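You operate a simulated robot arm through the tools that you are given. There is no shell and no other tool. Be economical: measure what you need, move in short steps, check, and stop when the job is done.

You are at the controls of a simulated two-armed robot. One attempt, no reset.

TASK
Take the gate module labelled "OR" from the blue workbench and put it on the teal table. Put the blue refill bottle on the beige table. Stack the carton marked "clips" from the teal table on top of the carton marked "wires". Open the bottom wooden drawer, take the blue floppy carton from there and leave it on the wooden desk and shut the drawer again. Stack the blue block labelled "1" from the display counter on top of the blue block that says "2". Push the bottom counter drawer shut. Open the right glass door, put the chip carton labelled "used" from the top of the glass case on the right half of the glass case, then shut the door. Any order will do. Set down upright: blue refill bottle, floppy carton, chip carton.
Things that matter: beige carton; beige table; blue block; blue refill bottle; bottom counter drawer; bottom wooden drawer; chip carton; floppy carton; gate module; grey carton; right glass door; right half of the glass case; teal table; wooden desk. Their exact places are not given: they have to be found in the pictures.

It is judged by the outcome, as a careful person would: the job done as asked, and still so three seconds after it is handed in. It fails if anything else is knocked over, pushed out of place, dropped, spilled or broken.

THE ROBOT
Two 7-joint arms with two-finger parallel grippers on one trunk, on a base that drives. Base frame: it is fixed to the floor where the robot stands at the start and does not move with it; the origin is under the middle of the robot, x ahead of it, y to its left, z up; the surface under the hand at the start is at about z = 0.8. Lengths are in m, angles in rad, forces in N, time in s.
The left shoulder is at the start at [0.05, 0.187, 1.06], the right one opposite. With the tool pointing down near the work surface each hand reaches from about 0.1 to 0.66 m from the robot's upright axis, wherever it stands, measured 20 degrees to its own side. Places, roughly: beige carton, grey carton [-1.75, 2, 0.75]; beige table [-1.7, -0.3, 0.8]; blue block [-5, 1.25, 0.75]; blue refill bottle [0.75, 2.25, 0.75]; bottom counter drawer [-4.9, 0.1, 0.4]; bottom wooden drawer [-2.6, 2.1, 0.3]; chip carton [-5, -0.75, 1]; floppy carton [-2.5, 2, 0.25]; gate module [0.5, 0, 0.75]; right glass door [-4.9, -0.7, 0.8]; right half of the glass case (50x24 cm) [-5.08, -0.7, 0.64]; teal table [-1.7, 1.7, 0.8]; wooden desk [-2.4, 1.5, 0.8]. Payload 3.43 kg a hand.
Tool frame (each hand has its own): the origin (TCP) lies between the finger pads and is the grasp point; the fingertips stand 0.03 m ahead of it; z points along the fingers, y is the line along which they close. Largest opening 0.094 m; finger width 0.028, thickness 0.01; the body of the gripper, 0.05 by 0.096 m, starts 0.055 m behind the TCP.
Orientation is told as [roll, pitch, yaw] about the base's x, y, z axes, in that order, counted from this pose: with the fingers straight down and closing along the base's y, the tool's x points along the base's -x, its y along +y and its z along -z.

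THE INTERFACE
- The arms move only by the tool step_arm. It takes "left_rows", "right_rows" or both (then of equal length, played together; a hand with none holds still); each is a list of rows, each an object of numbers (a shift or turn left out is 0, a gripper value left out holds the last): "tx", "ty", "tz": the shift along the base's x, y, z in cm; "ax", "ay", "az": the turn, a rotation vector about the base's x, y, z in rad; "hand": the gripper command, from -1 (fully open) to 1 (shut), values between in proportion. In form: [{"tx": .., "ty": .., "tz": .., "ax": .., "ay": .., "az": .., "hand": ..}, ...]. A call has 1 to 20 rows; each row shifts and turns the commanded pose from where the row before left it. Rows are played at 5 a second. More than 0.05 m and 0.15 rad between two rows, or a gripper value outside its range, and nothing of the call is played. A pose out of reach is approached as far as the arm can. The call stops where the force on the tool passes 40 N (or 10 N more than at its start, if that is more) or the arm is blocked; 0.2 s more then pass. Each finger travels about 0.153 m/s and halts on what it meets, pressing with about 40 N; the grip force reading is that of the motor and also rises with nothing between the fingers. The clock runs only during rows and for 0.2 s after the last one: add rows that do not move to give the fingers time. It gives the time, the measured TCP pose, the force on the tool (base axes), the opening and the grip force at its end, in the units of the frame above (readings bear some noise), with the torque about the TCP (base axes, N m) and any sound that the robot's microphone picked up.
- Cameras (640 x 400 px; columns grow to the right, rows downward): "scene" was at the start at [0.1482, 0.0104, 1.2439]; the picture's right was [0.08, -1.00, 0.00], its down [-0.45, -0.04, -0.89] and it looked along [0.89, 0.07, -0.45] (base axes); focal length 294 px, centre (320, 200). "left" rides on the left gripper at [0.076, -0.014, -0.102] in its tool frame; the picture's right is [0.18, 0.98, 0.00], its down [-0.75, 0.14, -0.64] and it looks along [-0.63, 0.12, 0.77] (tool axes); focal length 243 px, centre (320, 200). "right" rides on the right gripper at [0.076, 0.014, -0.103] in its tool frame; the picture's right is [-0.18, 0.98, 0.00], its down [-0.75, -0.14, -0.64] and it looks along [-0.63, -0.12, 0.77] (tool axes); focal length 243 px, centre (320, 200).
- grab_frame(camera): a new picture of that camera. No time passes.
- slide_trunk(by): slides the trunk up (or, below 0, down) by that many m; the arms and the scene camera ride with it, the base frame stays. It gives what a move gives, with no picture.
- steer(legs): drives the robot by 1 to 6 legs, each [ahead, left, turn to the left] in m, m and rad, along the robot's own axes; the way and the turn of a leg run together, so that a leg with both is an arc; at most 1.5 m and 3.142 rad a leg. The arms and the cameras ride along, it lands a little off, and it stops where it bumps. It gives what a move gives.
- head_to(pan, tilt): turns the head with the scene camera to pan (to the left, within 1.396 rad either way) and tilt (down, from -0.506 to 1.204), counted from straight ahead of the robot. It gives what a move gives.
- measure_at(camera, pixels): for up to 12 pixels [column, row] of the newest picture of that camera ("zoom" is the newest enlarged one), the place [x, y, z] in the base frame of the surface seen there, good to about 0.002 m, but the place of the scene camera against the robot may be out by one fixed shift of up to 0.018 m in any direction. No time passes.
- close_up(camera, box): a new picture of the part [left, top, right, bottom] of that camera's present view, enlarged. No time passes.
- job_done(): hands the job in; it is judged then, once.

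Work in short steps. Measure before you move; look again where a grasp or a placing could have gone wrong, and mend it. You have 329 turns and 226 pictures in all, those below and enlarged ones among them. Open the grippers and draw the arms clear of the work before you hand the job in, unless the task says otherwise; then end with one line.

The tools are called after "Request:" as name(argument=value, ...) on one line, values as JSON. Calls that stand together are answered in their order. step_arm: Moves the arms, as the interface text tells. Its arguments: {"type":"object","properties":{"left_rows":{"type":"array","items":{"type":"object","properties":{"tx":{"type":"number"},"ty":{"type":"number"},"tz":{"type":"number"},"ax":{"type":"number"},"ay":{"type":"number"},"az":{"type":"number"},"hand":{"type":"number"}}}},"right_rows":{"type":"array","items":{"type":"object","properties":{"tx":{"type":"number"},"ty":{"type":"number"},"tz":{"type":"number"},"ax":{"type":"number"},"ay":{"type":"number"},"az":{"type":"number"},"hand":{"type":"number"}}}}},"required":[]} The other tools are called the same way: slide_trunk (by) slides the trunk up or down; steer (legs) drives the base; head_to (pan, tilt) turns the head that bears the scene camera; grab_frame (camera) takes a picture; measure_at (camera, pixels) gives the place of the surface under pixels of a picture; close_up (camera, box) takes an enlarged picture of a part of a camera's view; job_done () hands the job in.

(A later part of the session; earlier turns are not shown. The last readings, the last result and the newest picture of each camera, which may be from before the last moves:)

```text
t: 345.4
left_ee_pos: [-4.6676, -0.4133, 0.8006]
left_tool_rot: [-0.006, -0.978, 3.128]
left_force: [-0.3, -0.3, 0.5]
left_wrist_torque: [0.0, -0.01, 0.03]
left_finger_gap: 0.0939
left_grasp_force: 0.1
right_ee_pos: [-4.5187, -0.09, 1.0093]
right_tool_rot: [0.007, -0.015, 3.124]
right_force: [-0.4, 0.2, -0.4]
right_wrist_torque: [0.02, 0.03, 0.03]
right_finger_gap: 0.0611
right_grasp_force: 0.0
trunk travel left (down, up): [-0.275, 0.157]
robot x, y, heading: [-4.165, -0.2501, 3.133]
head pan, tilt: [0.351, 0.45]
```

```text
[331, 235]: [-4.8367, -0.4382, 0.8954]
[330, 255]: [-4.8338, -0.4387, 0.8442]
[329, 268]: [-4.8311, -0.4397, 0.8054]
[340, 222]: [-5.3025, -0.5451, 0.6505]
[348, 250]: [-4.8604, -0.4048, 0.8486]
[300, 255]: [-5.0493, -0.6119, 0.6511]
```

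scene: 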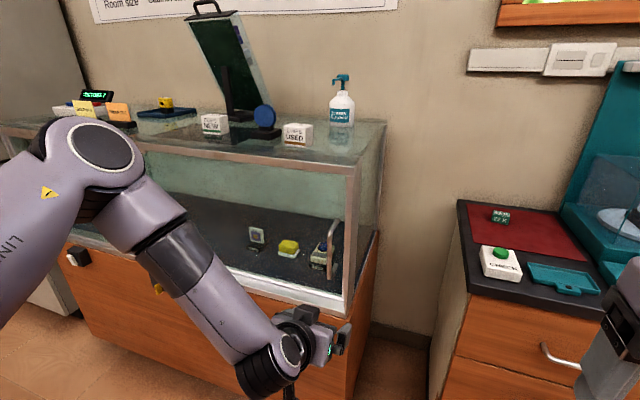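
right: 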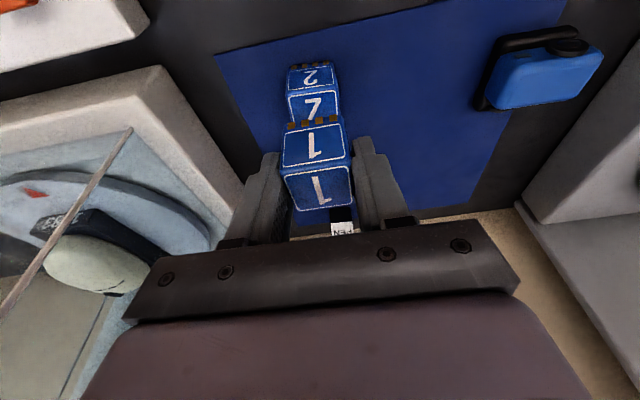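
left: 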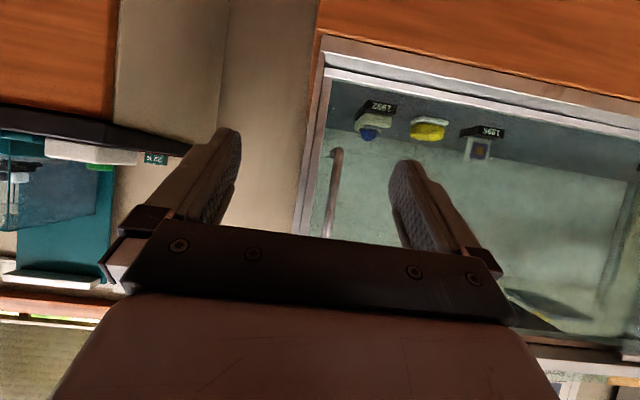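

Bar at x≈-4.835, y≈-0.445, z 0.77–0.90. I set the gap to 3 cm, align y, and advance (base 0.1 m, then arm).

Request:
step_arm(left_rows=[{"hand": 0.36, "ty": -1.5, "tz": 2}, {"ty": -1.7, "tz": 1}, {}])

Request:
steer(legs=[[0.1, 0, 0]])

Request:
grab_frame(camera="left")

```text
t: 346.2
left_ee_pos: [-4.6676, -0.4456, 0.8327]
left_tool_rot: [-0.005, -0.977, 3.125]
left_force: [-0.4, 0.3, -0.3]
left_wrist_torque: [-0.01, -0.07, -0.04]
left_finger_gap: 0.0298
left_grasp_force: 0.0
right_ee_pos: [-4.5174, -0.0907, 1.0108]
right_tool_rot: [0.009, -0.019, 3.123]
right_force: [0.2, 0.1, 0.3]
right_wrist_torque: [-0.04, -0.02, -0.01]
right_finger_gap: 0.0611
right_grasp_force: 0.0
trunk travel left (down, up): [-0.275, 0.157]
robot x, y, heading: [-4.1692, -0.2514, 3.133]
head pan, tilt: [0.351, 0.45]
```

```text
t: 347.3
left_ee_pos: [-4.7678, -0.4446, 0.8321]
left_tool_rot: [-0.005, -0.975, 3.128]
left_force: [-0.1, -0.8, 1.1]
left_wrist_torque: [-0.03, 0.0, -0.01]
left_finger_gap: 0.0301
left_grasp_force: 0.1
right_ee_pos: [-4.6181, -0.0897, 1.0092]
right_tool_rot: [0.007, -0.018, 3.125]
right_force: [0.2, 0.1, -0.5]
right_wrist_torque: [-0.02, 0.0, -0.01]
right_finger_gap: 0.0612
right_grasp_force: 0.0
trunk travel left (down, up): [-0.275, 0.157]
robot x, y, heading: [-4.2674, -0.2495, 3.131]
head pan, tilt: [0.351, 0.45]
```

```text
97 pictures are left
```

left: 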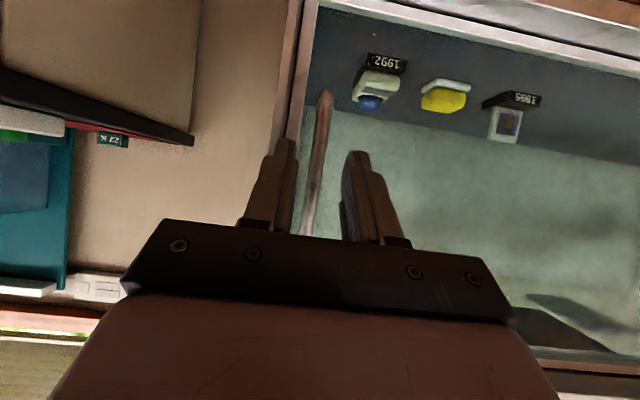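

Bar is between the fingers. I advance 5.5 cm and close.

Request:
step_arm(left_rows=[{"tx": -3}, {"tx": -2.5}, {}, {"hand": 1}, {"hand": 1}, {}])

Request:
grab_frame(camera="left")

```text
t: 348.7
left_ee_pos: [-4.8222, -0.4455, 0.8325]
left_tool_rot: [-0.005, -0.979, 3.128]
left_force: [-2.0, -0.1, 1.7]
left_wrist_torque: [-0.37, -0.58, 0.02]
left_finger_gap: 0.0117
left_grasp_force: 45.0
right_ee_pos: [-4.6177, -0.0903, 1.0099]
right_tool_rot: [0.006, -0.017, 3.124]
right_force: [0.6, -0.2, 0.4]
right_wrist_torque: [0.0, 0.01, -0.02]
right_finger_gap: 0.0612
right_grasp_force: 0.1
trunk travel left (down, up): [-0.275, 0.157]
robot x, y, heading: [-4.2651, -0.2509, 3.139]
head pan, tilt: [0.351, 0.45]
```

```text
96 pictures are left
```

left: 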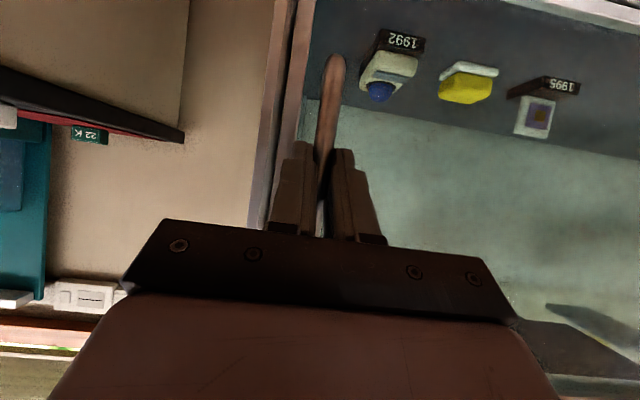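

Handle gripped (gap 1.2 cm). I test a gentle slide to -y by 1.5 cm.

Request:
step_arm(left_rows=[{"ty": -0.5}, {"ty": -0.5}, {"ty": -0.5}, {}])

```text
t: 349.7
left_ee_pos: [-4.8225, -0.4622, 0.8331]
left_tool_rot: [-0.005, -0.977, 3.127]
left_force: [-2.8, -1.0, 2.0]
left_wrist_torque: [-0.42, -0.55, 0.01]
left_finger_gap: 0.0119
left_grasp_force: 44.8
right_ee_pos: [-4.6192, -0.0898, 1.0102]
right_tool_rot: [0.006, -0.018, 3.124]
right_force: [-1.2, 0.3, 0.0]
right_wrist_torque: [-0.03, -0.02, -0.01]
right_finger_gap: 0.0613
right_grasp_force: 0.0
trunk travel left (down, up): [-0.275, 0.157]
robot x, y, heading: [-4.2682, -0.2487, 3.132]
head pan, tilt: [0.351, 0.45]
```

The door slides freely (lock isn't engaged on it). I open it by driving the base 0.4 m to the left.

Request:
steer(legs=[[0, 0.2, 0]])

Request:
grab_frame(camera="scene")

```text
t: 352.1
left_ee_pos: [-4.8224, -0.6579, 0.8342]
left_tool_rot: [-0.005, -0.976, 3.13]
left_force: [12.1, -1.1, 1.6]
left_wrist_torque: [-0.4, 0.14, 0.07]
left_finger_gap: 0.0116
left_grasp_force: 44.7
right_ee_pos: [-4.6164, -0.2864, 1.0106]
right_tool_rot: [0.006, -0.018, 3.125]
right_force: [0.4, 0.4, -0.1]
right_wrist_torque: [0.0, 0.04, 0.01]
right_finger_gap: 0.0611
right_grasp_force: 0.1
trunk travel left (down, up): [-0.275, 0.157]
robot x, y, heading: [-4.268, -0.4456, 3.137]
head pan, tilt: [0.351, 0.45]
```

```text
95 pictures are left
```

scene: 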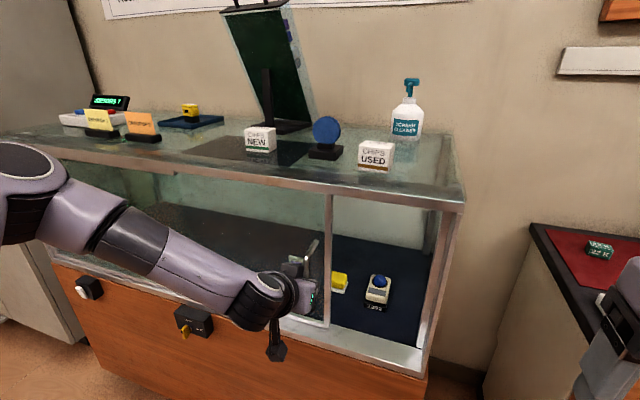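

It opens. I continue 0.22 m.

Request:
steer(legs=[[0, 0.22, 0]])

Request:
grab_frame(camera="scene")

```text
t: 354.6
left_ee_pos: [-4.8231, -0.8756, 0.8336]
left_tool_rot: [-0.005, -0.973, 3.126]
left_force: [26.2, -0.8, 6.2]
left_wrist_torque: [-0.46, -0.21, 0.01]
left_finger_gap: 0.0116
left_grasp_force: 44.6
right_ee_pos: [-4.6176, -0.5043, 1.0102]
right_tool_rot: [0.007, -0.022, 3.124]
right_force: [-1.1, 0.5, -0.1]
right_wrist_torque: [0.01, 0.05, 0.01]
right_finger_gap: 0.0612
right_grasp_force: 0.1
trunk travel left (down, up): [-0.275, 0.157]
robot x, y, heading: [-4.2734, -0.6644, 3.138]
head pan, tilt: [0.351, 0.45]
```

```text
94 pictures are left
```

scene: 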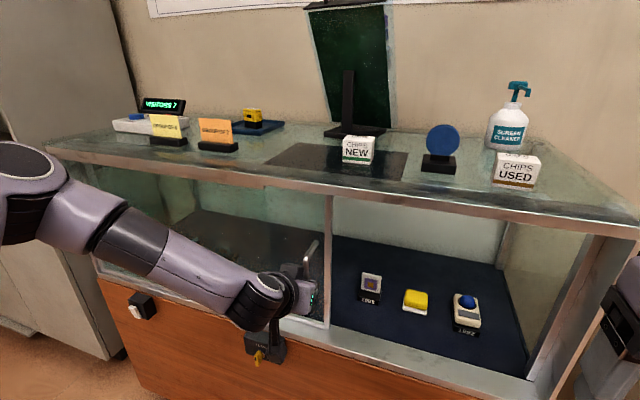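

The right half is open (door edge about y -0.83). I release the handle and retreat.

Request:
step_arm(left_rows=[{"hand": 0.3}, {"hand": 0.3}, {"tx": 2}, {"tx": 3}, {"tx": 4}, {}])

Request:
measure_at(camera="scene", pixels=[[515, 158], [497, 155], [538, 155], [515, 172], [500, 183], [371, 285], [371, 300], [414, 300], [466, 300], [466, 325], [440, 270], [331, 300]])

Request:
close_up(camera="scene", box=[320, 120, 600, 380])

```text
t: 356.0
left_ee_pos: [-4.7502, -0.8744, 0.8452]
left_tool_rot: [0.003, -0.978, 3.136]
left_force: [0.5, 0.3, -0.1]
left_wrist_torque: [0.0, -0.02, 0.01]
left_finger_gap: 0.0329
left_grasp_force: 0.1
left hand out of reach, approached as far as the arm can: row 4, 5
right_ee_pos: [-4.6194, -0.5052, 1.0102]
right_tool_rot: [0.008, -0.019, 3.125]
right_force: [-0.5, 0.0, -0.5]
right_wrist_torque: [0.0, -0.01, 0.03]
right_finger_gap: 0.061
right_grasp_force: 0.0
trunk travel left (down, up): [-0.275, 0.157]
robot x, y, heading: [-4.2674, -0.6651, 3.135]
head pan, tilt: [0.351, 0.45]
```

```text
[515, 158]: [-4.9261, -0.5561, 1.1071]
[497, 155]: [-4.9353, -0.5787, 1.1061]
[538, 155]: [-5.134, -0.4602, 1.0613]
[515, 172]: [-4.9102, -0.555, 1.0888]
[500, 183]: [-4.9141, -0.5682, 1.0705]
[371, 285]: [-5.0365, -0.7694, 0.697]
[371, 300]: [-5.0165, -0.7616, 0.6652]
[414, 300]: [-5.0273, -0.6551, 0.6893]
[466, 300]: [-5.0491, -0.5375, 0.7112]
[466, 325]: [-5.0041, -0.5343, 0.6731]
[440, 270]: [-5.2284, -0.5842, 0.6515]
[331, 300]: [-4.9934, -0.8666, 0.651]
```

```text
1.54 times, centred on (460, 250) of scene
```

zoom: 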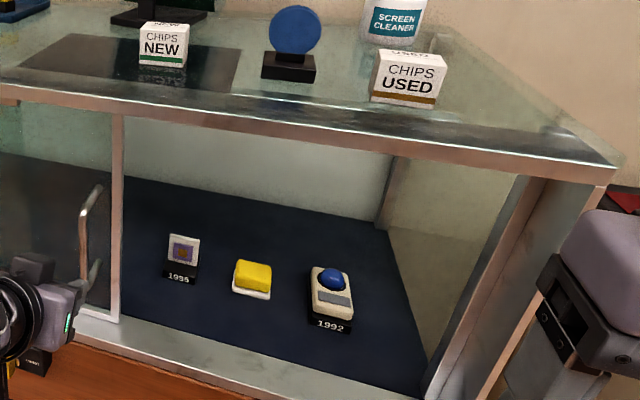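

I measure the carton and the items inside via an enlarged view.

Request:
close_up(camera="scene", box=[330, 230, 530, 380])

Request:
measure_at(camera="zoom", pixels=[[98, 215], [160, 215], [160, 235], [230, 230], [310, 235], [275, 248], [395, 275], [480, 300], [440, 305], [398, 210], [470, 230], [130, 140]])

```text
2.67 times, centred on (430, 305) of scene
```

zoom: 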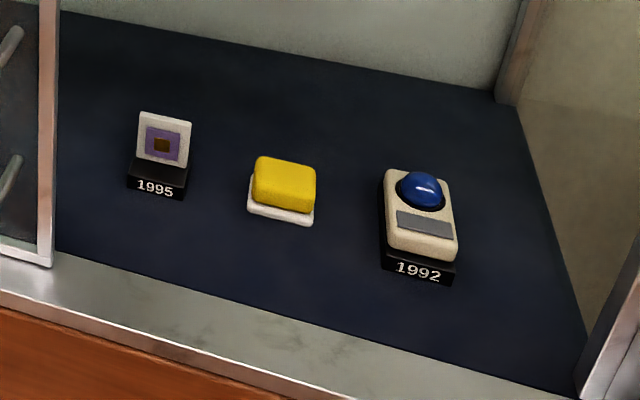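

```text
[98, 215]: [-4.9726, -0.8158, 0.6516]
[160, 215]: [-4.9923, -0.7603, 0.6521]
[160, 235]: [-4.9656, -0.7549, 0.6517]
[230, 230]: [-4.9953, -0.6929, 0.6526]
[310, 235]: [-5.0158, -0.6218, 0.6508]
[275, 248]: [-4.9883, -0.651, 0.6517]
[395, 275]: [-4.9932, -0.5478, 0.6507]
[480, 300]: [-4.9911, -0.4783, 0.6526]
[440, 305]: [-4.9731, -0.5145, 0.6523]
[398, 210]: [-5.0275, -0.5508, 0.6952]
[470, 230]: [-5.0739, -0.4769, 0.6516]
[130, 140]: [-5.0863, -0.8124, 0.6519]
```

I'll place the carton left of the 1995 exhibit, near (-5.03,-0.86), so the door needs ~6-7 cm more opening. I re-grip the handle and slide.

Request:
step_arm(left_rows=[{"tx": -3.5, "tz": -1}, {"tx": -3.7}, {}, {"hand": 1}, {"hand": 1}, {"ty": -1.5}, {"ty": -1.5}, {"ty": -1.5}, {"ty": -1.5}, {"ty": -1}, {}])

Request:
grab_frame(camera="scene")

```text
t: 358.0
left_ee_pos: [-4.8217, -0.917, 0.8345]
left_tool_rot: [-0.013, -0.967, 3.096]
left_force: [-11.9, 6.5, -8.7]
left_wrist_torque: [-1.09, 0.21, -0.17]
left_finger_gap: 0.0119
left_grasp_force: 45.2
right_ee_pos: [-4.6219, -0.5045, 1.0095]
right_tool_rot: [0.008, -0.017, 3.12]
right_force: [-0.5, 0.5, 0.6]
right_wrist_torque: [0.05, 0.01, 0.0]
right_finger_gap: 0.0611
right_grasp_force: 0.1
trunk travel left (down, up): [-0.275, 0.157]
robot x, y, heading: [-4.2706, -0.6669, 3.128]
head pan, tilt: [0.351, 0.45]
stopped in row 10 (left hand): the force on the tool passed its limit at 46 N (the readings are from after the stop); the commanded pose is now the measured one
```

```text
91 pictures are left
```

scene: 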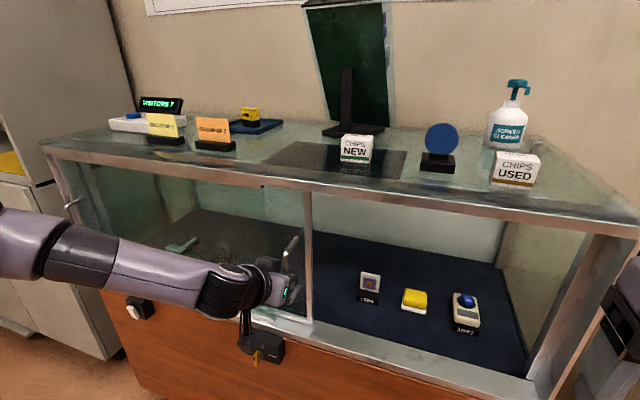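

The door hit its stop with the handle at y≈-0.917. I release and retract the left hand, backing the base slightly.

Request:
step_arm(left_rows=[{"hand": 0.3}, {"hand": 0.3}, {"tx": 2.5}, {"tx": 2.5}, {}])

Request:
steer(legs=[[-0.25, 0, 0.01]])

Request:
step_arm(left_rows=[{"ay": -0.14}, {"ay": -0.14}, {"ay": -0.14, "ty": 2}, {"ay": -0.14, "ty": 2}, {"ay": -0.14, "ty": 2}, {"ay": -0.14, "ty": 2}, {"ay": -0.14, "ty": 2}, {"tz": 3, "hand": -1}, {"tz": 3}, {"tz": 3}], right_rows=[{"ay": 0.14, "tz": 2}, {"ay": 0.14, "tz": 2}, {"ay": 0.14, "tz": 2}, {"ay": 0.14, "tz": 2, "hand": -1}, {"ay": 0.14, "tz": 2}, {"ay": 0.14, "tz": 2}, {"ay": 0.14, "tz": 2}, {}, {}, {}])

Request:
grab_frame(camera="scene")

```text
t: 359.2
left_ee_pos: [-4.7799, -0.9086, 0.8374]
left_tool_rot: [-0.029, -0.97, 3.095]
left_force: [-0.8, -0.4, -0.1]
left_wrist_torque: [-0.02, 0.01, 0.02]
left_finger_gap: 0.0331
left_grasp_force: 0.1
left hand out of reach, approached as far as the arm can: row 4
right_ee_pos: [-4.6204, -0.5044, 1.0099]
right_tool_rot: [0.008, -0.018, 3.122]
right_force: [-0.3, -0.2, 0.2]
right_wrist_torque: [0.02, 0.0, 0.01]
right_finger_gap: 0.0612
right_grasp_force: 0.0
trunk travel left (down, up): [-0.275, 0.157]
robot x, y, heading: [-4.2675, -0.6666, 3.132]
head pan, tilt: [0.351, 0.45]
```

```text
t: 361.1
left_ee_pos: [-4.5293, -0.913, 0.837]
left_tool_rot: [-0.033, -0.972, 3.106]
left_force: [0.3, 0.4, 0.3]
left_wrist_torque: [0.0, -0.01, 0.03]
left_finger_gap: 0.0329
left_grasp_force: 0.2
right_ee_pos: [-4.3727, -0.5085, 1.01]
right_tool_rot: [0.007, -0.018, 3.129]
right_force: [0.8, 0.4, 0.0]
right_wrist_torque: [-0.01, 0.01, 0.01]
right_finger_gap: 0.0612
right_grasp_force: 0.1
trunk travel left (down, up): [-0.275, 0.157]
robot x, y, heading: [-4.0218, -0.6688, 3.137]
head pan, tilt: [0.351, 0.45]
```

```text
t: 363.2
left_ee_pos: [-4.5296, -0.8144, 0.9254]
left_tool_rot: [-0.06, 0.009, 3.121]
left_force: [0.6, 0.6, 0.5]
left_wrist_torque: [-0.02, -0.01, 0.02]
left_finger_gap: 0.0941
left_grasp_force: 0.0
right_ee_pos: [-4.3711, -0.5086, 1.1506]
right_tool_rot: [0.027, -0.998, 3.12]
right_force: [0.4, 0.3, -0.3]
right_wrist_torque: [0.02, 0.01, 0.02]
right_finger_gap: 0.0942
right_grasp_force: 0.0
trunk travel left (down, up): [-0.275, 0.157]
robot x, y, heading: [-4.0203, -0.6649, 3.135]
head pan, tilt: [0.351, 0.45]
```

```text
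90 pictures are left
```

scene: 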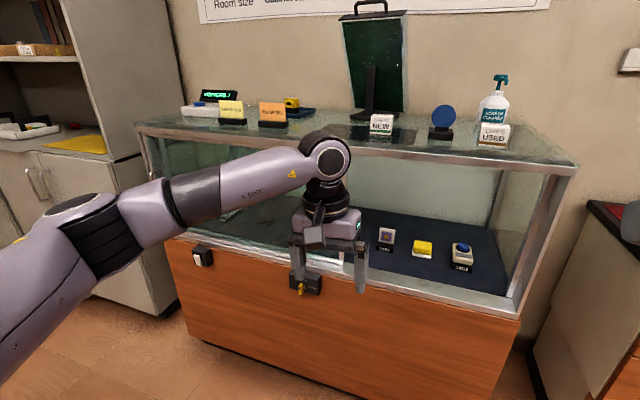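

Left hand must come back before driving closer; I retract it 20 cm, then drive forward 0.3 m with the right hand in front of the USED carton.

Request:
step_arm(left_rows=[{"tx": 4.5}, {"tx": 4.5}, {"tx": 4.5}, {"tx": 4.5}, {"tz": 3}, {"tz": 3}])

Request:
steer(legs=[[0.3, 0.05, 0.005]])

Request:
grab_frame(camera="right")

```text
t: 364.6
left_ee_pos: [-4.3469, -0.8135, 0.9874]
left_tool_rot: [-0.061, 0.01, 3.121]
left_force: [0.3, 0.3, 0.0]
left_wrist_torque: [0.02, 0.04, -0.01]
left_finger_gap: 0.094
left_grasp_force: 0.1
right_ee_pos: [-4.3715, -0.5078, 1.1505]
right_tool_rot: [0.025, -0.997, 3.12]
right_force: [0.2, 0.1, -0.4]
right_wrist_torque: [0.02, 0.02, 0.0]
right_finger_gap: 0.0941
right_grasp_force: 0.1
trunk travel left (down, up): [-0.275, 0.157]
robot x, y, heading: [-4.0224, -0.6663, 3.142]
head pan, tilt: [0.351, 0.45]
```

```text
t: 366.7
left_ee_pos: [-4.6432, -0.865, 0.9872]
left_tool_rot: [-0.061, 0.01, 3.129]
left_force: [-0.3, 1.3, 0.7]
left_wrist_torque: [0.01, 0.01, 0.0]
left_finger_gap: 0.094
left_grasp_force: 0.0
right_ee_pos: [-4.6687, -0.5607, 1.1508]
right_tool_rot: [0.027, -0.999, 3.13]
right_force: [-0.1, 0.3, -0.4]
right_wrist_torque: [0.01, 0.0, 0.02]
right_finger_gap: 0.0941
right_grasp_force: 0.0
trunk travel left (down, up): [-0.275, 0.157]
robot x, y, heading: [-4.319, -0.7148, -3.136]
head pan, tilt: [0.351, 0.45]
```

```text
89 pictures are left
```

right: 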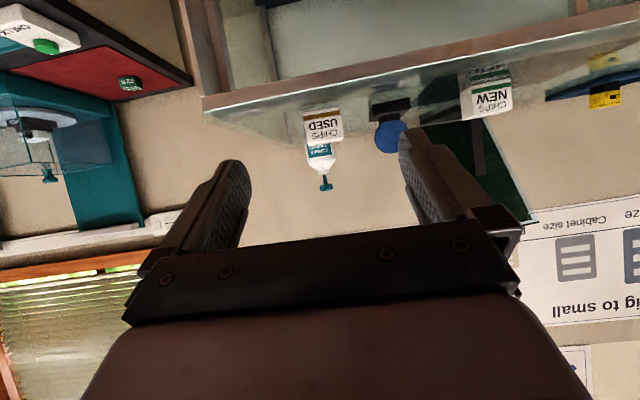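

The carton is at (325,125) in the (inverted) right view. I zoom and measure.

Request:
close_up(camera="right", box=[280, 80, 380, 180])

Request:
measure_at(camera="zoom", pixels=[[165, 150], [250, 145], [245, 210], [172, 220], [210, 180], [210, 235], [150, 240], [205, 130]])

```text
4.00 times, centred on (330, 130) of right
```

zoom: 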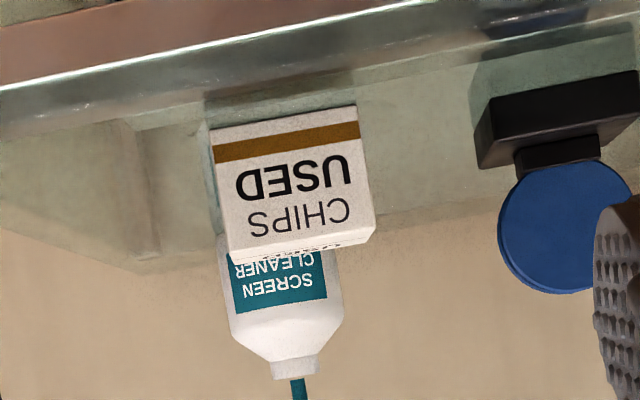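

```text
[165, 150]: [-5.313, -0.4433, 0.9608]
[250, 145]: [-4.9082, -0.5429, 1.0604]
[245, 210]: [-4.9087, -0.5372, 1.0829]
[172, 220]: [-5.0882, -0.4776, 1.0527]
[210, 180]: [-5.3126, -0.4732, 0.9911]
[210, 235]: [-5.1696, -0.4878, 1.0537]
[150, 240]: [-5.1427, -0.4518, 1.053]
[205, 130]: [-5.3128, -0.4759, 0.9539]
```

Request:
measure_at(camera="zoom", pixels=[[222, 140], [352, 115], [365, 220], [238, 240], [290, 130], [300, 220], [225, 245], [365, 240], [217, 180], [300, 252]])

```text
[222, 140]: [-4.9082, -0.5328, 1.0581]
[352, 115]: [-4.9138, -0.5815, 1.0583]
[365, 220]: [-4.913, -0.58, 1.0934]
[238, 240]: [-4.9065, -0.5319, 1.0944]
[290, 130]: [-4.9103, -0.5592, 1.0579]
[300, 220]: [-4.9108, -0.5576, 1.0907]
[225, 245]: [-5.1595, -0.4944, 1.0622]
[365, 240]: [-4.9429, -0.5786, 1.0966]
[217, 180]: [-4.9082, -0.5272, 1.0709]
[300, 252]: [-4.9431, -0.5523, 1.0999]
```

Carton: front face x≈-4.91, width 5.7 cm (y -0.528…-0.585), z 1.05–1.10, yaw -0.134. I align the yaw and approach with a 7.5 cm gap.

Request:
step_arm(right_rows=[{"az": -0.134, "ty": 0.4, "hand": -0.6}, {"tz": -2.5}, {"tz": -2.5, "tx": -2}, {"tx": -4.5}, {"tx": -4.5}, {"tx": -3}, {}])

Request:
grab_frame(camera="right")

```text
t: 368.3
left_ee_pos: [-4.643, -0.8658, 0.9867]
left_tool_rot: [-0.06, 0.011, 3.13]
left_force: [0.4, 0.6, -0.3]
left_wrist_torque: [0.01, -0.01, -0.01]
left_finger_gap: 0.0942
left_grasp_force: 0.1
right_ee_pos: [-4.8093, -0.5569, 1.1023]
right_tool_rot: [0.024, -0.998, 2.996]
right_force: [-0.4, -0.3, -0.2]
right_wrist_torque: [-0.02, 0.01, 0.0]
right_finger_gap: 0.0752
right_grasp_force: 0.0
trunk travel left (down, up): [-0.275, 0.157]
robot x, y, heading: [-4.3179, -0.7166, -3.136]
head pan, tilt: [0.351, 0.45]
```

```text
87 pictures are left
```

right: 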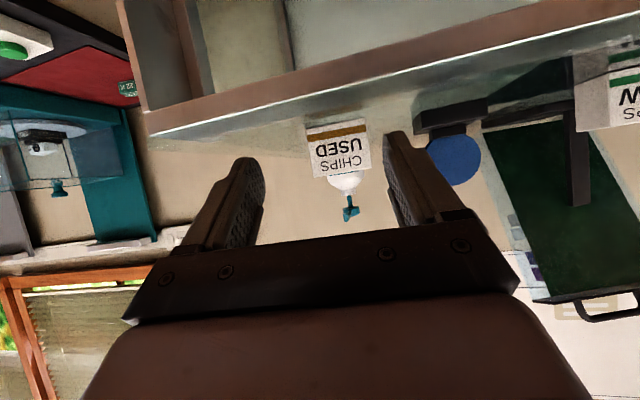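

Continuing to the carton: 8 cm more, then look.

Request:
step_arm(right_rows=[{"tx": -4}, {"tx": -4, "tz": -0.8}, {}])

Request:
grab_frame(camera="right")

```text
t: 369.1
left_ee_pos: [-4.6429, -0.8667, 0.9879]
left_tool_rot: [-0.062, 0.011, 3.131]
left_force: [-0.2, -0.3, -0.1]
left_wrist_torque: [0.0, -0.03, -0.03]
left_finger_gap: 0.0941
left_grasp_force: 0.1
right_ee_pos: [-4.8895, -0.5576, 1.0934]
right_tool_rot: [0.024, -0.997, 2.996]
right_force: [0.2, -0.3, -0.2]
right_wrist_torque: [-0.01, -0.05, 0.01]
right_finger_gap: 0.0751
right_grasp_force: 0.0
trunk travel left (down, up): [-0.275, 0.157]
robot x, y, heading: [-4.3122, -0.716, -3.136]
head pan, tilt: [0.351, 0.45]
```

```text
86 pictures are left
```

right: 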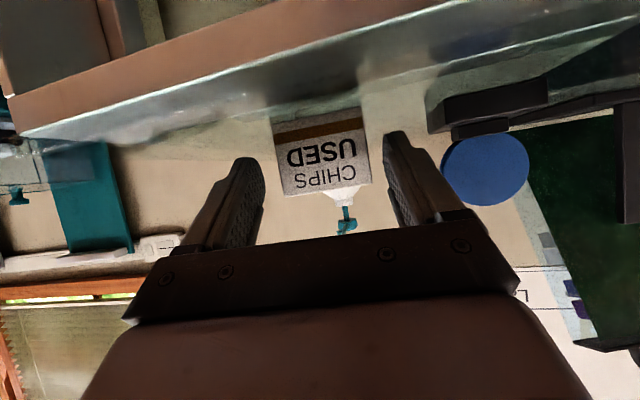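

Centred. I advance 4.3 cm, lower 0.6 cm and close.

Request:
step_arm(right_rows=[{"tx": -2.3, "ty": 0.2}, {"tx": -2, "tz": -0.6}, {}, {"hand": 1}, {"hand": 1}, {"hand": 1}, {"tz": 1}, {"tz": 2}, {}])

Request:
grab_frame(camera="right")

Request:
grab_frame(camera="scene")

```text
t: 371.1
left_ee_pos: [-4.6434, -0.866, 0.9867]
left_tool_rot: [-0.062, 0.01, 3.132]
left_force: [-0.1, -0.9, -0.3]
left_wrist_torque: [0.0, -0.04, -0.02]
left_finger_gap: 0.0941
left_grasp_force: 0.1
right_ee_pos: [-4.931, -0.5538, 1.1162]
right_tool_rot: [0.024, -0.998, 2.997]
right_force: [-0.2, 0.2, -0.8]
right_wrist_torque: [-0.01, 0.01, -0.01]
right_finger_gap: 0.0595
right_grasp_force: 39.9
trunk travel left (down, up): [-0.275, 0.157]
robot x, y, heading: [-4.3188, -0.7134, -3.14]
head pan, tilt: [0.351, 0.45]
```

```text
85 pictures are left
```

right: 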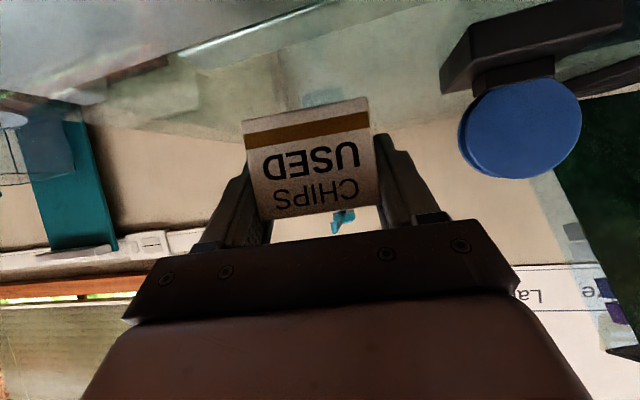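

```text
84 pictures are left
```

scene: 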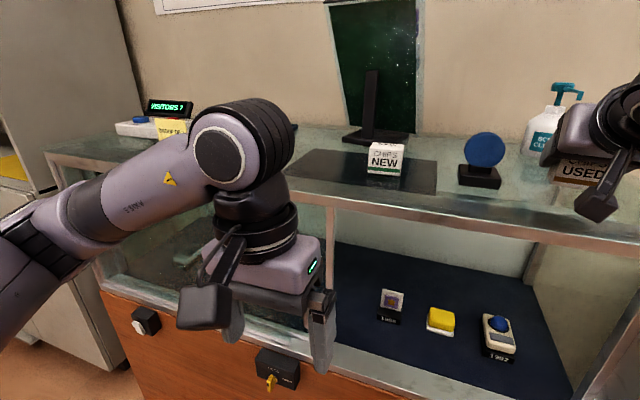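

Gripped, but with this tilt the camera under the hand would scrape the case floor later. I set the carton back down in place, and regrasp with a steeper hand (tilt 0.7).

Request:
step_arm(right_rows=[{"tz": -2}, {"tz": -0.8}, {"tz": -0.2}, {}])

```text
t: 372.1
left_ee_pos: [-4.642, -0.866, 0.9871]
left_tool_rot: [-0.062, 0.01, 3.131]
left_force: [-0.6, 0.4, 0.0]
left_wrist_torque: [-0.01, 0.04, 0.0]
left_finger_gap: 0.0941
left_grasp_force: 0.0
right_ee_pos: [-4.9324, -0.5549, 1.0874]
right_tool_rot: [0.026, -1.002, 2.994]
right_force: [-1.7, 1.1, 6.8]
right_wrist_torque: [0.27, -0.06, 0.04]
right_finger_gap: 0.0595
right_grasp_force: 40.1
trunk travel left (down, up): [-0.275, 0.157]
robot x, y, heading: [-4.3161, -0.7191, -3.129]
head pan, tilt: [0.351, 0.45]
```

Contact. I open to 7.5 cm, raise 0.7 cm, reduce the tilt by 0.3 in place, and regrasp.

Request:
step_arm(right_rows=[{"hand": -0.6}, {"hand": -0.6}, {"tz": 0.7}, {"ax": -0.0217, "ay": -0.148}, {"ax": -0.0217, "ay": -0.148}, {}])

Request:
grab_frame(camera="right")

```text
t: 373.5
left_ee_pos: [-4.6421, -0.8666, 0.988]
left_tool_rot: [-0.061, 0.011, 3.131]
left_force: [-0.2, 0.0, -0.6]
left_wrist_torque: [-0.01, 0.03, -0.02]
left_finger_gap: 0.0939
left_grasp_force: 0.2
right_ee_pos: [-4.9325, -0.5547, 1.0941]
right_tool_rot: [0.025, -0.697, 2.996]
right_force: [0.3, 0.2, -0.3]
right_wrist_torque: [-0.03, -0.03, -0.02]
right_finger_gap: 0.075
right_grasp_force: 0.0
trunk travel left (down, up): [-0.275, 0.157]
robot x, y, heading: [-4.316, -0.7141, -3.139]
head pan, tilt: [0.351, 0.45]
```

```text
83 pictures are left
```

right: 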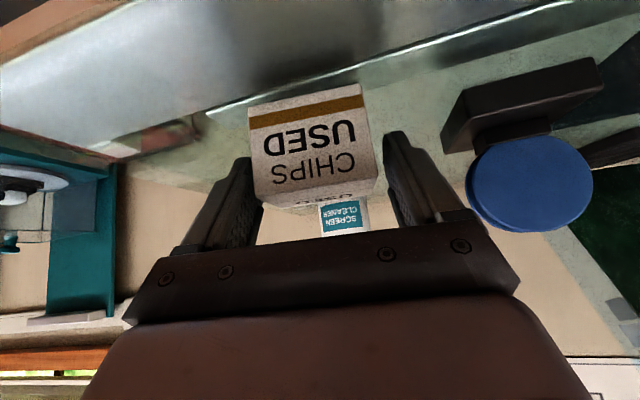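

Good. I lower 0.4 cm, close and lift 3 cm.

Request:
step_arm(right_rows=[{"tz": -0.4, "tx": -0.4}, {}, {"hand": 1}, {"hand": 1}, {"hand": 1}, {"tz": 1}, {"tz": 3}, {}])

Request:
grab_frame(camera="right")

```text
t: 375.3
left_ee_pos: [-4.6435, -0.8651, 0.986]
left_tool_rot: [-0.062, 0.01, 3.132]
left_force: [-0.7, 0.1, -0.9]
left_wrist_torque: [-0.01, 0.0, 0.02]
left_finger_gap: 0.0936
left_grasp_force: 0.0
right_ee_pos: [-4.935, -0.5544, 1.1295]
right_tool_rot: [0.025, -0.698, 2.995]
right_force: [0.8, 0.3, -1.1]
right_wrist_torque: [0.01, -0.02, -0.04]
right_finger_gap: 0.0595
right_grasp_force: 40.4
trunk travel left (down, up): [-0.275, 0.157]
robot x, y, heading: [-4.3147, -0.7132, -3.137]
head pan, tilt: [0.351, 0.45]
```

```text
82 pictures are left
```

right: 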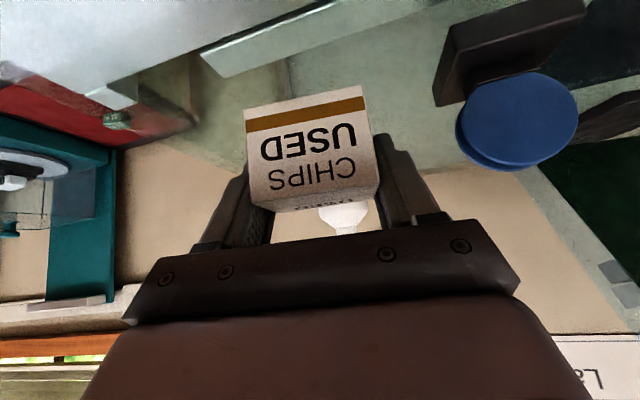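

Held upright. I lift and retract the carton in front of the case, turning the hand to yaw +0.3.

Request:
step_arm(right_rows=[{"tz": 2, "tx": 2}, {"tx": 4.5}, {"tx": 4.5}, {"tx": 4.5}, {"tx": 4.5}, {"tx": 4, "az": 0.143}, {"az": 0.143}, {"az": 0.143}, {}])

Request:
steer(legs=[[-0.08, 0, 0], [0, 0.2, 0]])

Request:
slide_trunk(by=-0.25)

Request:
head_to(pan=-0.2, tilt=0.45)

Request:
grab_frame(camera="scene")

```text
t: 377.3
left_ee_pos: [-4.6428, -0.867, 0.9875]
left_tool_rot: [-0.062, 0.01, 3.13]
left_force: [-0.1, 0.5, -0.9]
left_wrist_torque: [0.0, 0.01, 0.0]
left_finger_gap: 0.0939
left_grasp_force: 0.1
right_ee_pos: [-4.6959, -0.5536, 1.1489]
right_tool_rot: [0.024, -0.697, -2.856]
right_force: [0.2, 0.3, -1.9]
right_wrist_torque: [-0.02, 0.0, 0.03]
right_finger_gap: 0.0597
right_grasp_force: 39.6
trunk travel left (down, up): [-0.275, 0.157]
robot x, y, heading: [-4.313, -0.7177, -3.142]
head pan, tilt: [0.351, 0.45]
```

```text
t: 380.3
left_ee_pos: [-4.5629, -1.0645, 0.9885]
left_tool_rot: [-0.061, 0.01, 3.132]
left_force: [-0.2, -0.3, 0.0]
left_wrist_torque: [0.01, 0.02, -0.02]
left_finger_gap: 0.094
left_grasp_force: 0.1
right_ee_pos: [-4.6146, -0.7528, 1.1501]
right_tool_rot: [0.026, -0.7, -2.858]
right_force: [0.6, -0.1, 0.0]
right_wrist_torque: [0.0, 0.0, -0.04]
right_finger_gap: 0.0597
right_grasp_force: 40.1
trunk travel left (down, up): [-0.275, 0.157]
robot x, y, heading: [-4.2382, -0.9154, -3.134]
head pan, tilt: [0.351, 0.45]
```

```text
t: 382.9
left_ee_pos: [-4.5609, -1.0646, 0.7369]
left_tool_rot: [-0.059, 0.011, 3.13]
left_force: [0.1, -0.1, 0.7]
left_wrist_torque: [-0.04, -0.02, -0.02]
left_finger_gap: 0.094
left_grasp_force: 0.1
right_ee_pos: [-4.6156, -0.7524, 0.8989]
right_tool_rot: [0.025, -0.698, -2.859]
right_force: [-0.7, -0.1, -1.0]
right_wrist_torque: [-0.01, -0.01, 0.0]
right_finger_gap: 0.0596
right_grasp_force: 39.7
trunk travel left (down, up): [-0.025, 0.407]
robot x, y, heading: [-4.2358, -0.9161, -3.135]
head pan, tilt: [0.351, 0.45]
```

```text
t: 383.9
left_ee_pos: [-4.5619, -1.0637, 0.7371]
left_tool_rot: [-0.06, 0.011, 3.13]
left_force: [-0.4, -0.1, 1.1]
left_wrist_torque: [-0.02, -0.02, 0.0]
left_finger_gap: 0.0939
left_grasp_force: 0.0
right_ee_pos: [-4.6151, -0.7518, 0.8991]
right_tool_rot: [0.024, -0.697, -2.859]
right_force: [-0.7, 0.0, 0.2]
right_wrist_torque: [0.02, -0.02, -0.01]
right_finger_gap: 0.0595
right_grasp_force: 40.2
trunk travel left (down, up): [-0.025, 0.407]
robot x, y, heading: [-4.2364, -0.9126, -3.135]
head pan, tilt: [-0.201, 0.45]
```

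```text
81 pictures are left
```

scene: 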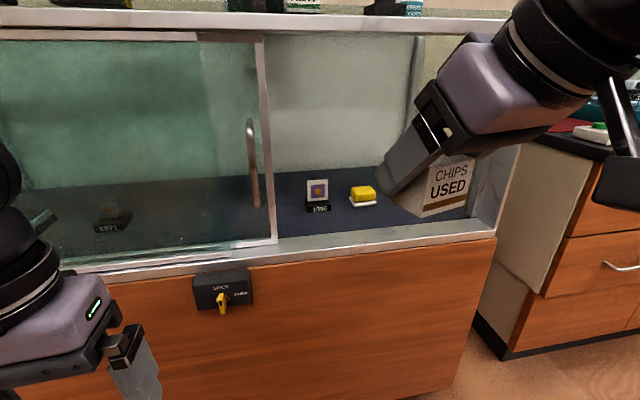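

I measure the door's free edge and the 1995 exhibit's left side from here.

Request:
measure_at(camera="scene", pixels=[[270, 150], [272, 215], [266, 100], [306, 200], [307, 210], [329, 207], [290, 205], [290, 225], [318, 222], [280, 200], [400, 240], [318, 183]])

```text
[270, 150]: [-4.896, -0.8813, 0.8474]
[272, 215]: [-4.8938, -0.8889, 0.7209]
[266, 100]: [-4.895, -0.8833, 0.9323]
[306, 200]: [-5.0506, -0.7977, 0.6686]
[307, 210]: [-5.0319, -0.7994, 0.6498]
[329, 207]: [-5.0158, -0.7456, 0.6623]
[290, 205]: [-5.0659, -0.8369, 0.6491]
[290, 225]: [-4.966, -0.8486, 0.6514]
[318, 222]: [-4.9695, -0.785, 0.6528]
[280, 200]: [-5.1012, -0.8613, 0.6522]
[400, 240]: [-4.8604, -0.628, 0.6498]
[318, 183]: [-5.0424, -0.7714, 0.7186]
```

Door edge y≈-0.885; 1995's left edge ≈-0.803. Target TCP (-5.025,-0.87) with yaw 0.5, entering diagonally. I turn +0.22, lower to z≈0.76 and drive forward.

Request:
step_arm(right_rows=[{"az": 0.11, "tz": -2}, {"az": 0.11, "tz": -4}, {"tz": -4, "ty": 1.3}, {"tz": -4, "ty": 1.3}, {}])

Request:
steer(legs=[[0.145, 0, 0]])

Request:
grab_frame(camera="scene")

Request:
grab_frame(camera="right")

```text
t: 385.1
left_ee_pos: [-4.5616, -1.0648, 0.7378]
left_tool_rot: [-0.062, 0.009, 3.131]
left_force: [-0.5, -0.1, 0.0]
left_wrist_torque: [-0.02, -0.03, -0.03]
left_finger_gap: 0.094
left_grasp_force: 0.1
right_ee_pos: [-4.6156, -0.7258, 0.7595]
right_tool_rot: [0.023, -0.701, -2.638]
right_force: [0.4, 0.1, -0.7]
right_wrist_torque: [0.02, 0.0, 0.01]
right_finger_gap: 0.0597
right_grasp_force: 40.1
trunk travel left (down, up): [-0.025, 0.407]
robot x, y, heading: [-4.2375, -0.913, -3.133]
head pan, tilt: [-0.201, 0.45]
```

```text
t: 386.4
left_ee_pos: [-4.7073, -1.0654, 0.7366]
left_tool_rot: [-0.06, 0.012, 3.128]
left_force: [-0.3, -0.5, 0.1]
left_wrist_torque: [0.02, 0.05, -0.01]
left_finger_gap: 0.0941
left_grasp_force: 0.1
right_ee_pos: [-4.7612, -0.7273, 0.7614]
right_tool_rot: [0.024, -0.699, -2.64]
right_force: [-0.5, -0.8, -1.2]
right_wrist_torque: [0.03, -0.03, 0.02]
right_finger_gap: 0.0594
right_grasp_force: 39.8
trunk travel left (down, up): [-0.025, 0.407]
robot x, y, heading: [-4.3799, -0.9145, -3.135]
head pan, tilt: [-0.201, 0.45]
```

```text
80 pictures are left
```

scene: 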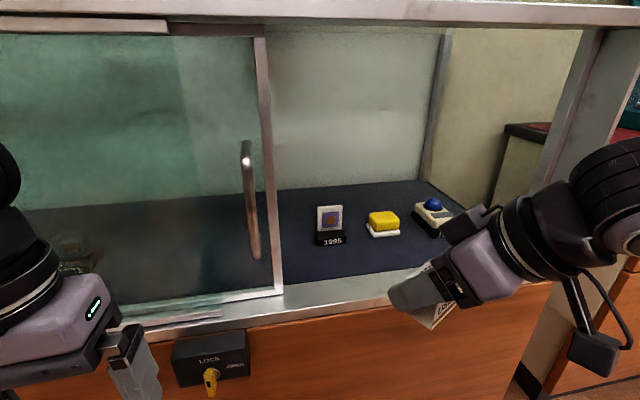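

```text
79 pictures are left
```

right: 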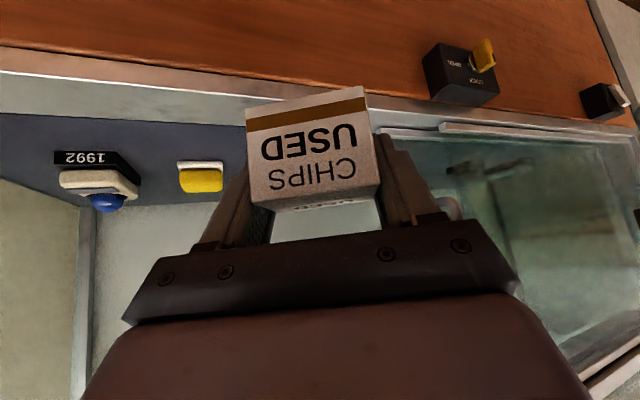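

Lined up. I advance half of the way diagonally and look.

Request:
step_arm(right_rows=[{"tx": -4.3, "ty": -2.35}, {"tx": -4.3, "ty": -2.35}, {"tx": -4.3, "ty": -2.35}, {}])

Request:
grab_frame(camera="scene")

Request:
grab_frame(camera="right")

```text
t: 387.4
left_ee_pos: [-4.708, -1.0643, 0.738]
left_tool_rot: [-0.06, 0.011, 3.13]
left_force: [-0.3, -0.2, 0.7]
left_wrist_torque: [-0.01, -0.01, -0.01]
left_finger_gap: 0.0938
left_grasp_force: 0.2
right_ee_pos: [-4.8905, -0.7986, 0.7581]
right_tool_rot: [0.026, -0.698, -2.641]
right_force: [0.1, 0.5, -1.1]
right_wrist_torque: [0.01, 0.03, 0.0]
right_finger_gap: 0.0597
right_grasp_force: 40.0
trunk travel left (down, up): [-0.025, 0.407]
robot x, y, heading: [-4.3837, -0.9145, -3.137]
head pan, tilt: [-0.201, 0.45]
```

```text
78 pictures are left
```

scene: 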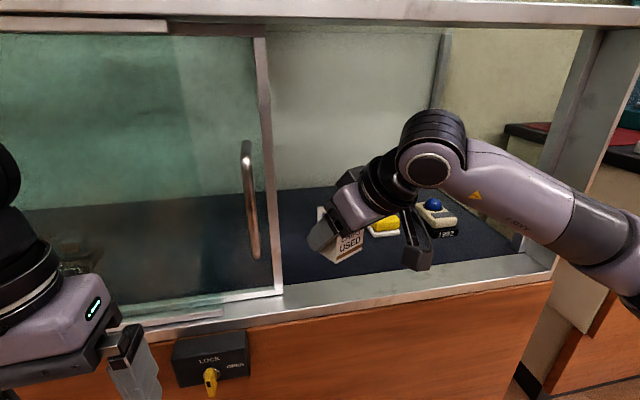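

```text
77 pictures are left
```

right: 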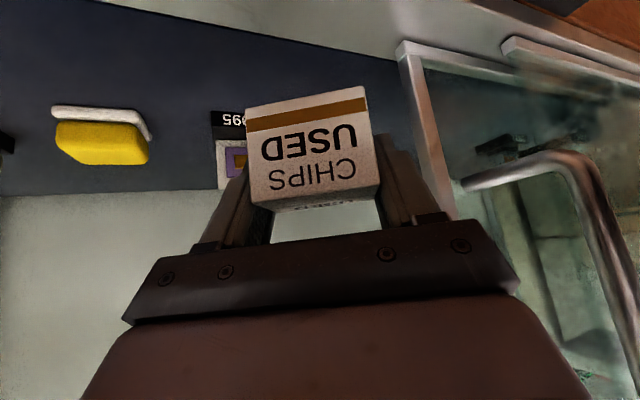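

Clear on both sides. I advance the remaining 15 cm diagonally and look again.

Request:
step_arm(right_rows=[{"tx": -3.36, "ty": -1.8}, {"tx": -3.36, "ty": -1.8}, {"tx": -3.36, "ty": -1.8}, {"tx": -3.36, "ty": -1.8}, {}])

Request:
grab_frame(camera="scene")

Request:
grab_frame(camera="right")

```text
t: 388.6
left_ee_pos: [-4.7087, -1.0641, 0.7374]
left_tool_rot: [-0.062, 0.011, 3.13]
left_force: [-0.8, -0.4, 0.4]
left_wrist_torque: [0.02, -0.02, -0.02]
left_finger_gap: 0.0937
left_grasp_force: 0.1
right_ee_pos: [-5.0231, -0.8679, 0.7613]
right_tool_rot: [0.024, -0.698, -2.639]
right_force: [-1.0, -0.2, -1.3]
right_wrist_torque: [0.03, -0.02, 0.01]
right_finger_gap: 0.0593
right_grasp_force: 40.6
trunk travel left (down, up): [-0.025, 0.407]
robot x, y, heading: [-4.3846, -0.9167, -3.139]
head pan, tilt: [-0.201, 0.45]
```

```text
76 pictures are left
```

scene: 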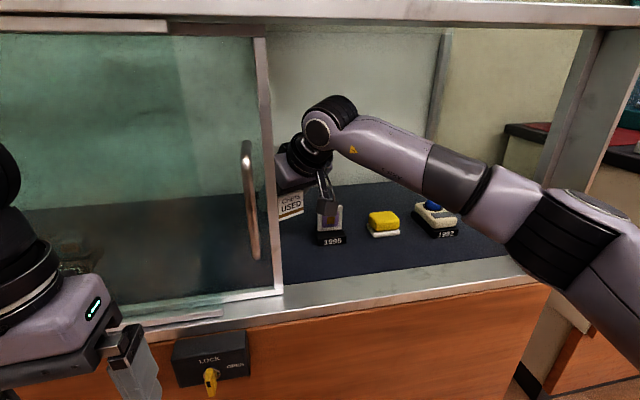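

```text
75 pictures are left
```

right: 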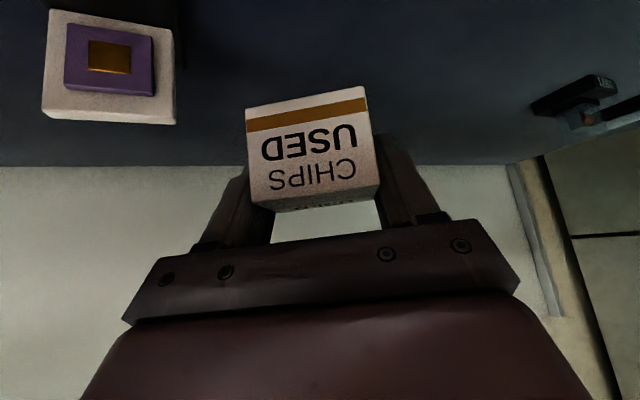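

No contact. I lower 6.5 cm, then check.

Request:
step_arm(right_rows=[{"tz": -2.5}, {"tz": -2.5}, {"tz": -1.5}, {}])

Request:
grab_frame(camera="right")

Request:
close_up(camera="scene", box=[230, 100, 390, 300])

```text
t: 389.6
left_ee_pos: [-4.7078, -1.0639, 0.737]
left_tool_rot: [-0.06, 0.012, 3.129]
left_force: [-0.9, 0.9, 0.1]
left_wrist_torque: [0.03, -0.04, -0.03]
left_finger_gap: 0.0941
left_grasp_force: 0.1
right_ee_pos: [-5.0239, -0.8683, 0.6967]
right_tool_rot: [0.025, -0.699, -2.64]
right_force: [0.6, -0.1, -1.2]
right_wrist_torque: [0.02, 0.0, 0.01]
right_finger_gap: 0.0591
right_grasp_force: 40.4
trunk travel left (down, up): [-0.025, 0.407]
robot x, y, heading: [-4.3793, -0.9174, -3.135]
head pan, tilt: [-0.201, 0.45]
```

```text
74 pictures are left
```

right: 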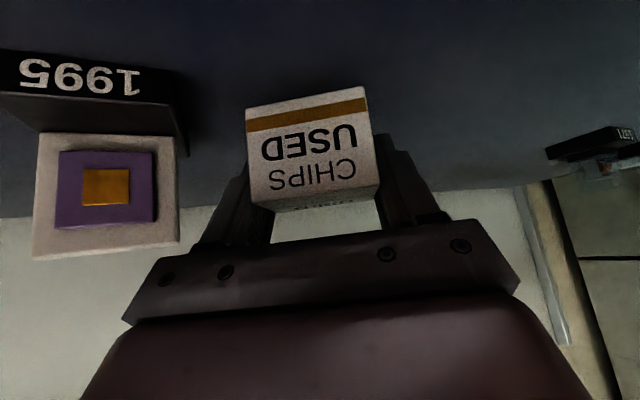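

```text
2.00 times, centred on (310, 200) of scene
```

zoom: 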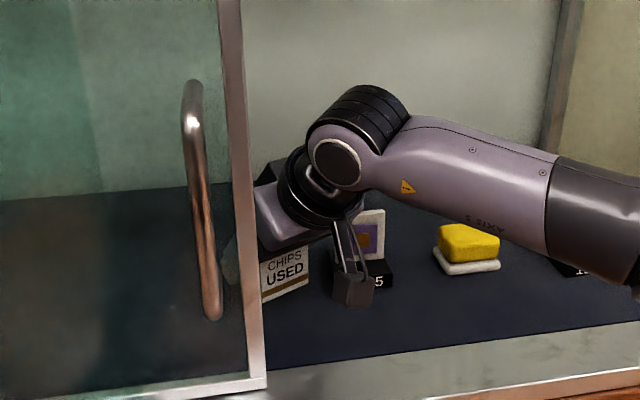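

The 1995 exhibit is close to the gripper's corner; I shift 0.8 cm away and lower in small steps to contact.

Request:
step_arm(right_rows=[{"ty": -0.8}, {"tz": -0.7}, {"tz": -0.4}, {}])

Request:
step_arm(right_rows=[{"tz": -0.2}, {"tz": -0.2}, {}])

```text
t: 390.6
left_ee_pos: [-4.7071, -1.0642, 0.7375]
left_tool_rot: [-0.061, 0.012, 3.13]
left_force: [0.9, 0.8, 0.1]
left_wrist_torque: [0.0, 0.03, -0.05]
left_finger_gap: 0.0942
left_grasp_force: 0.1
right_ee_pos: [-5.0242, -0.877, 0.6845]
right_tool_rot: [0.025, -0.698, -2.639]
right_force: [-1.0, -0.2, -1.0]
right_wrist_torque: [0.0, -0.01, 0.02]
right_finger_gap: 0.0595
right_grasp_force: 39.6
trunk travel left (down, up): [-0.025, 0.407]
robot x, y, heading: [-4.379, -0.9135, -3.142]
head pan, tilt: [-0.201, 0.45]
```

```text
t: 391.4
left_ee_pos: [-4.7075, -1.0648, 0.7375]
left_tool_rot: [-0.061, 0.011, 3.128]
left_force: [-0.4, -0.1, -0.8]
left_wrist_torque: [0.04, -0.01, 0.03]
left_finger_gap: 0.0938
left_grasp_force: 0.0
right_ee_pos: [-5.0233, -0.8761, 0.68]
right_tool_rot: [0.026, -0.698, -2.642]
right_force: [1.6, 0.2, -0.7]
right_wrist_torque: [0.01, -0.01, 0.0]
right_finger_gap: 0.0598
right_grasp_force: 40.0
trunk travel left (down, up): [-0.025, 0.407]
robot x, y, heading: [-4.3812, -0.9158, -3.14]
head pan, tilt: [-0.201, 0.45]
```

Request:
step_arm(right_rows=[{"tz": -0.2}, {"tz": -0.15}, {}])

Request:
close_up(camera="scene", box=[230, 180, 350, 300])

```text
t: 392.2
left_ee_pos: [-4.7067, -1.0648, 0.7383]
left_tool_rot: [-0.063, 0.009, 3.128]
left_force: [1.4, 0.5, 0.2]
left_wrist_torque: [0.01, -0.02, -0.01]
left_finger_gap: 0.094
left_grasp_force: 0.0
right_ee_pos: [-5.0246, -0.8774, 0.6793]
right_tool_rot: [0.023, -0.704, -2.641]
right_force: [2.5, 1.3, 13.0]
right_wrist_torque: [0.52, -0.09, -0.07]
right_finger_gap: 0.0596
right_grasp_force: 40.3
trunk travel left (down, up): [-0.025, 0.407]
robot x, y, heading: [-4.3823, -0.9148, -3.139]
head pan, tilt: [-0.201, 0.45]
```

```text
3.33 times, centred on (290, 240) of scene
```

zoom: 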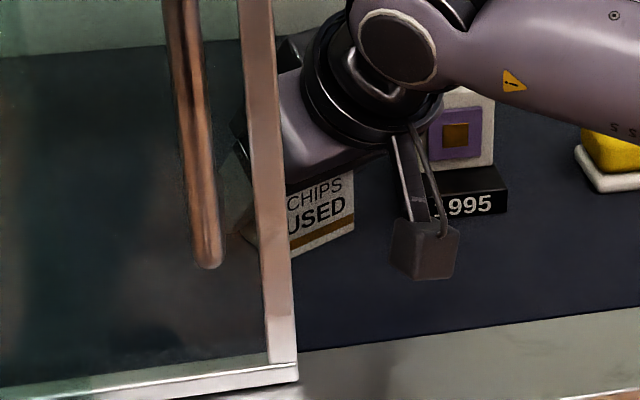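

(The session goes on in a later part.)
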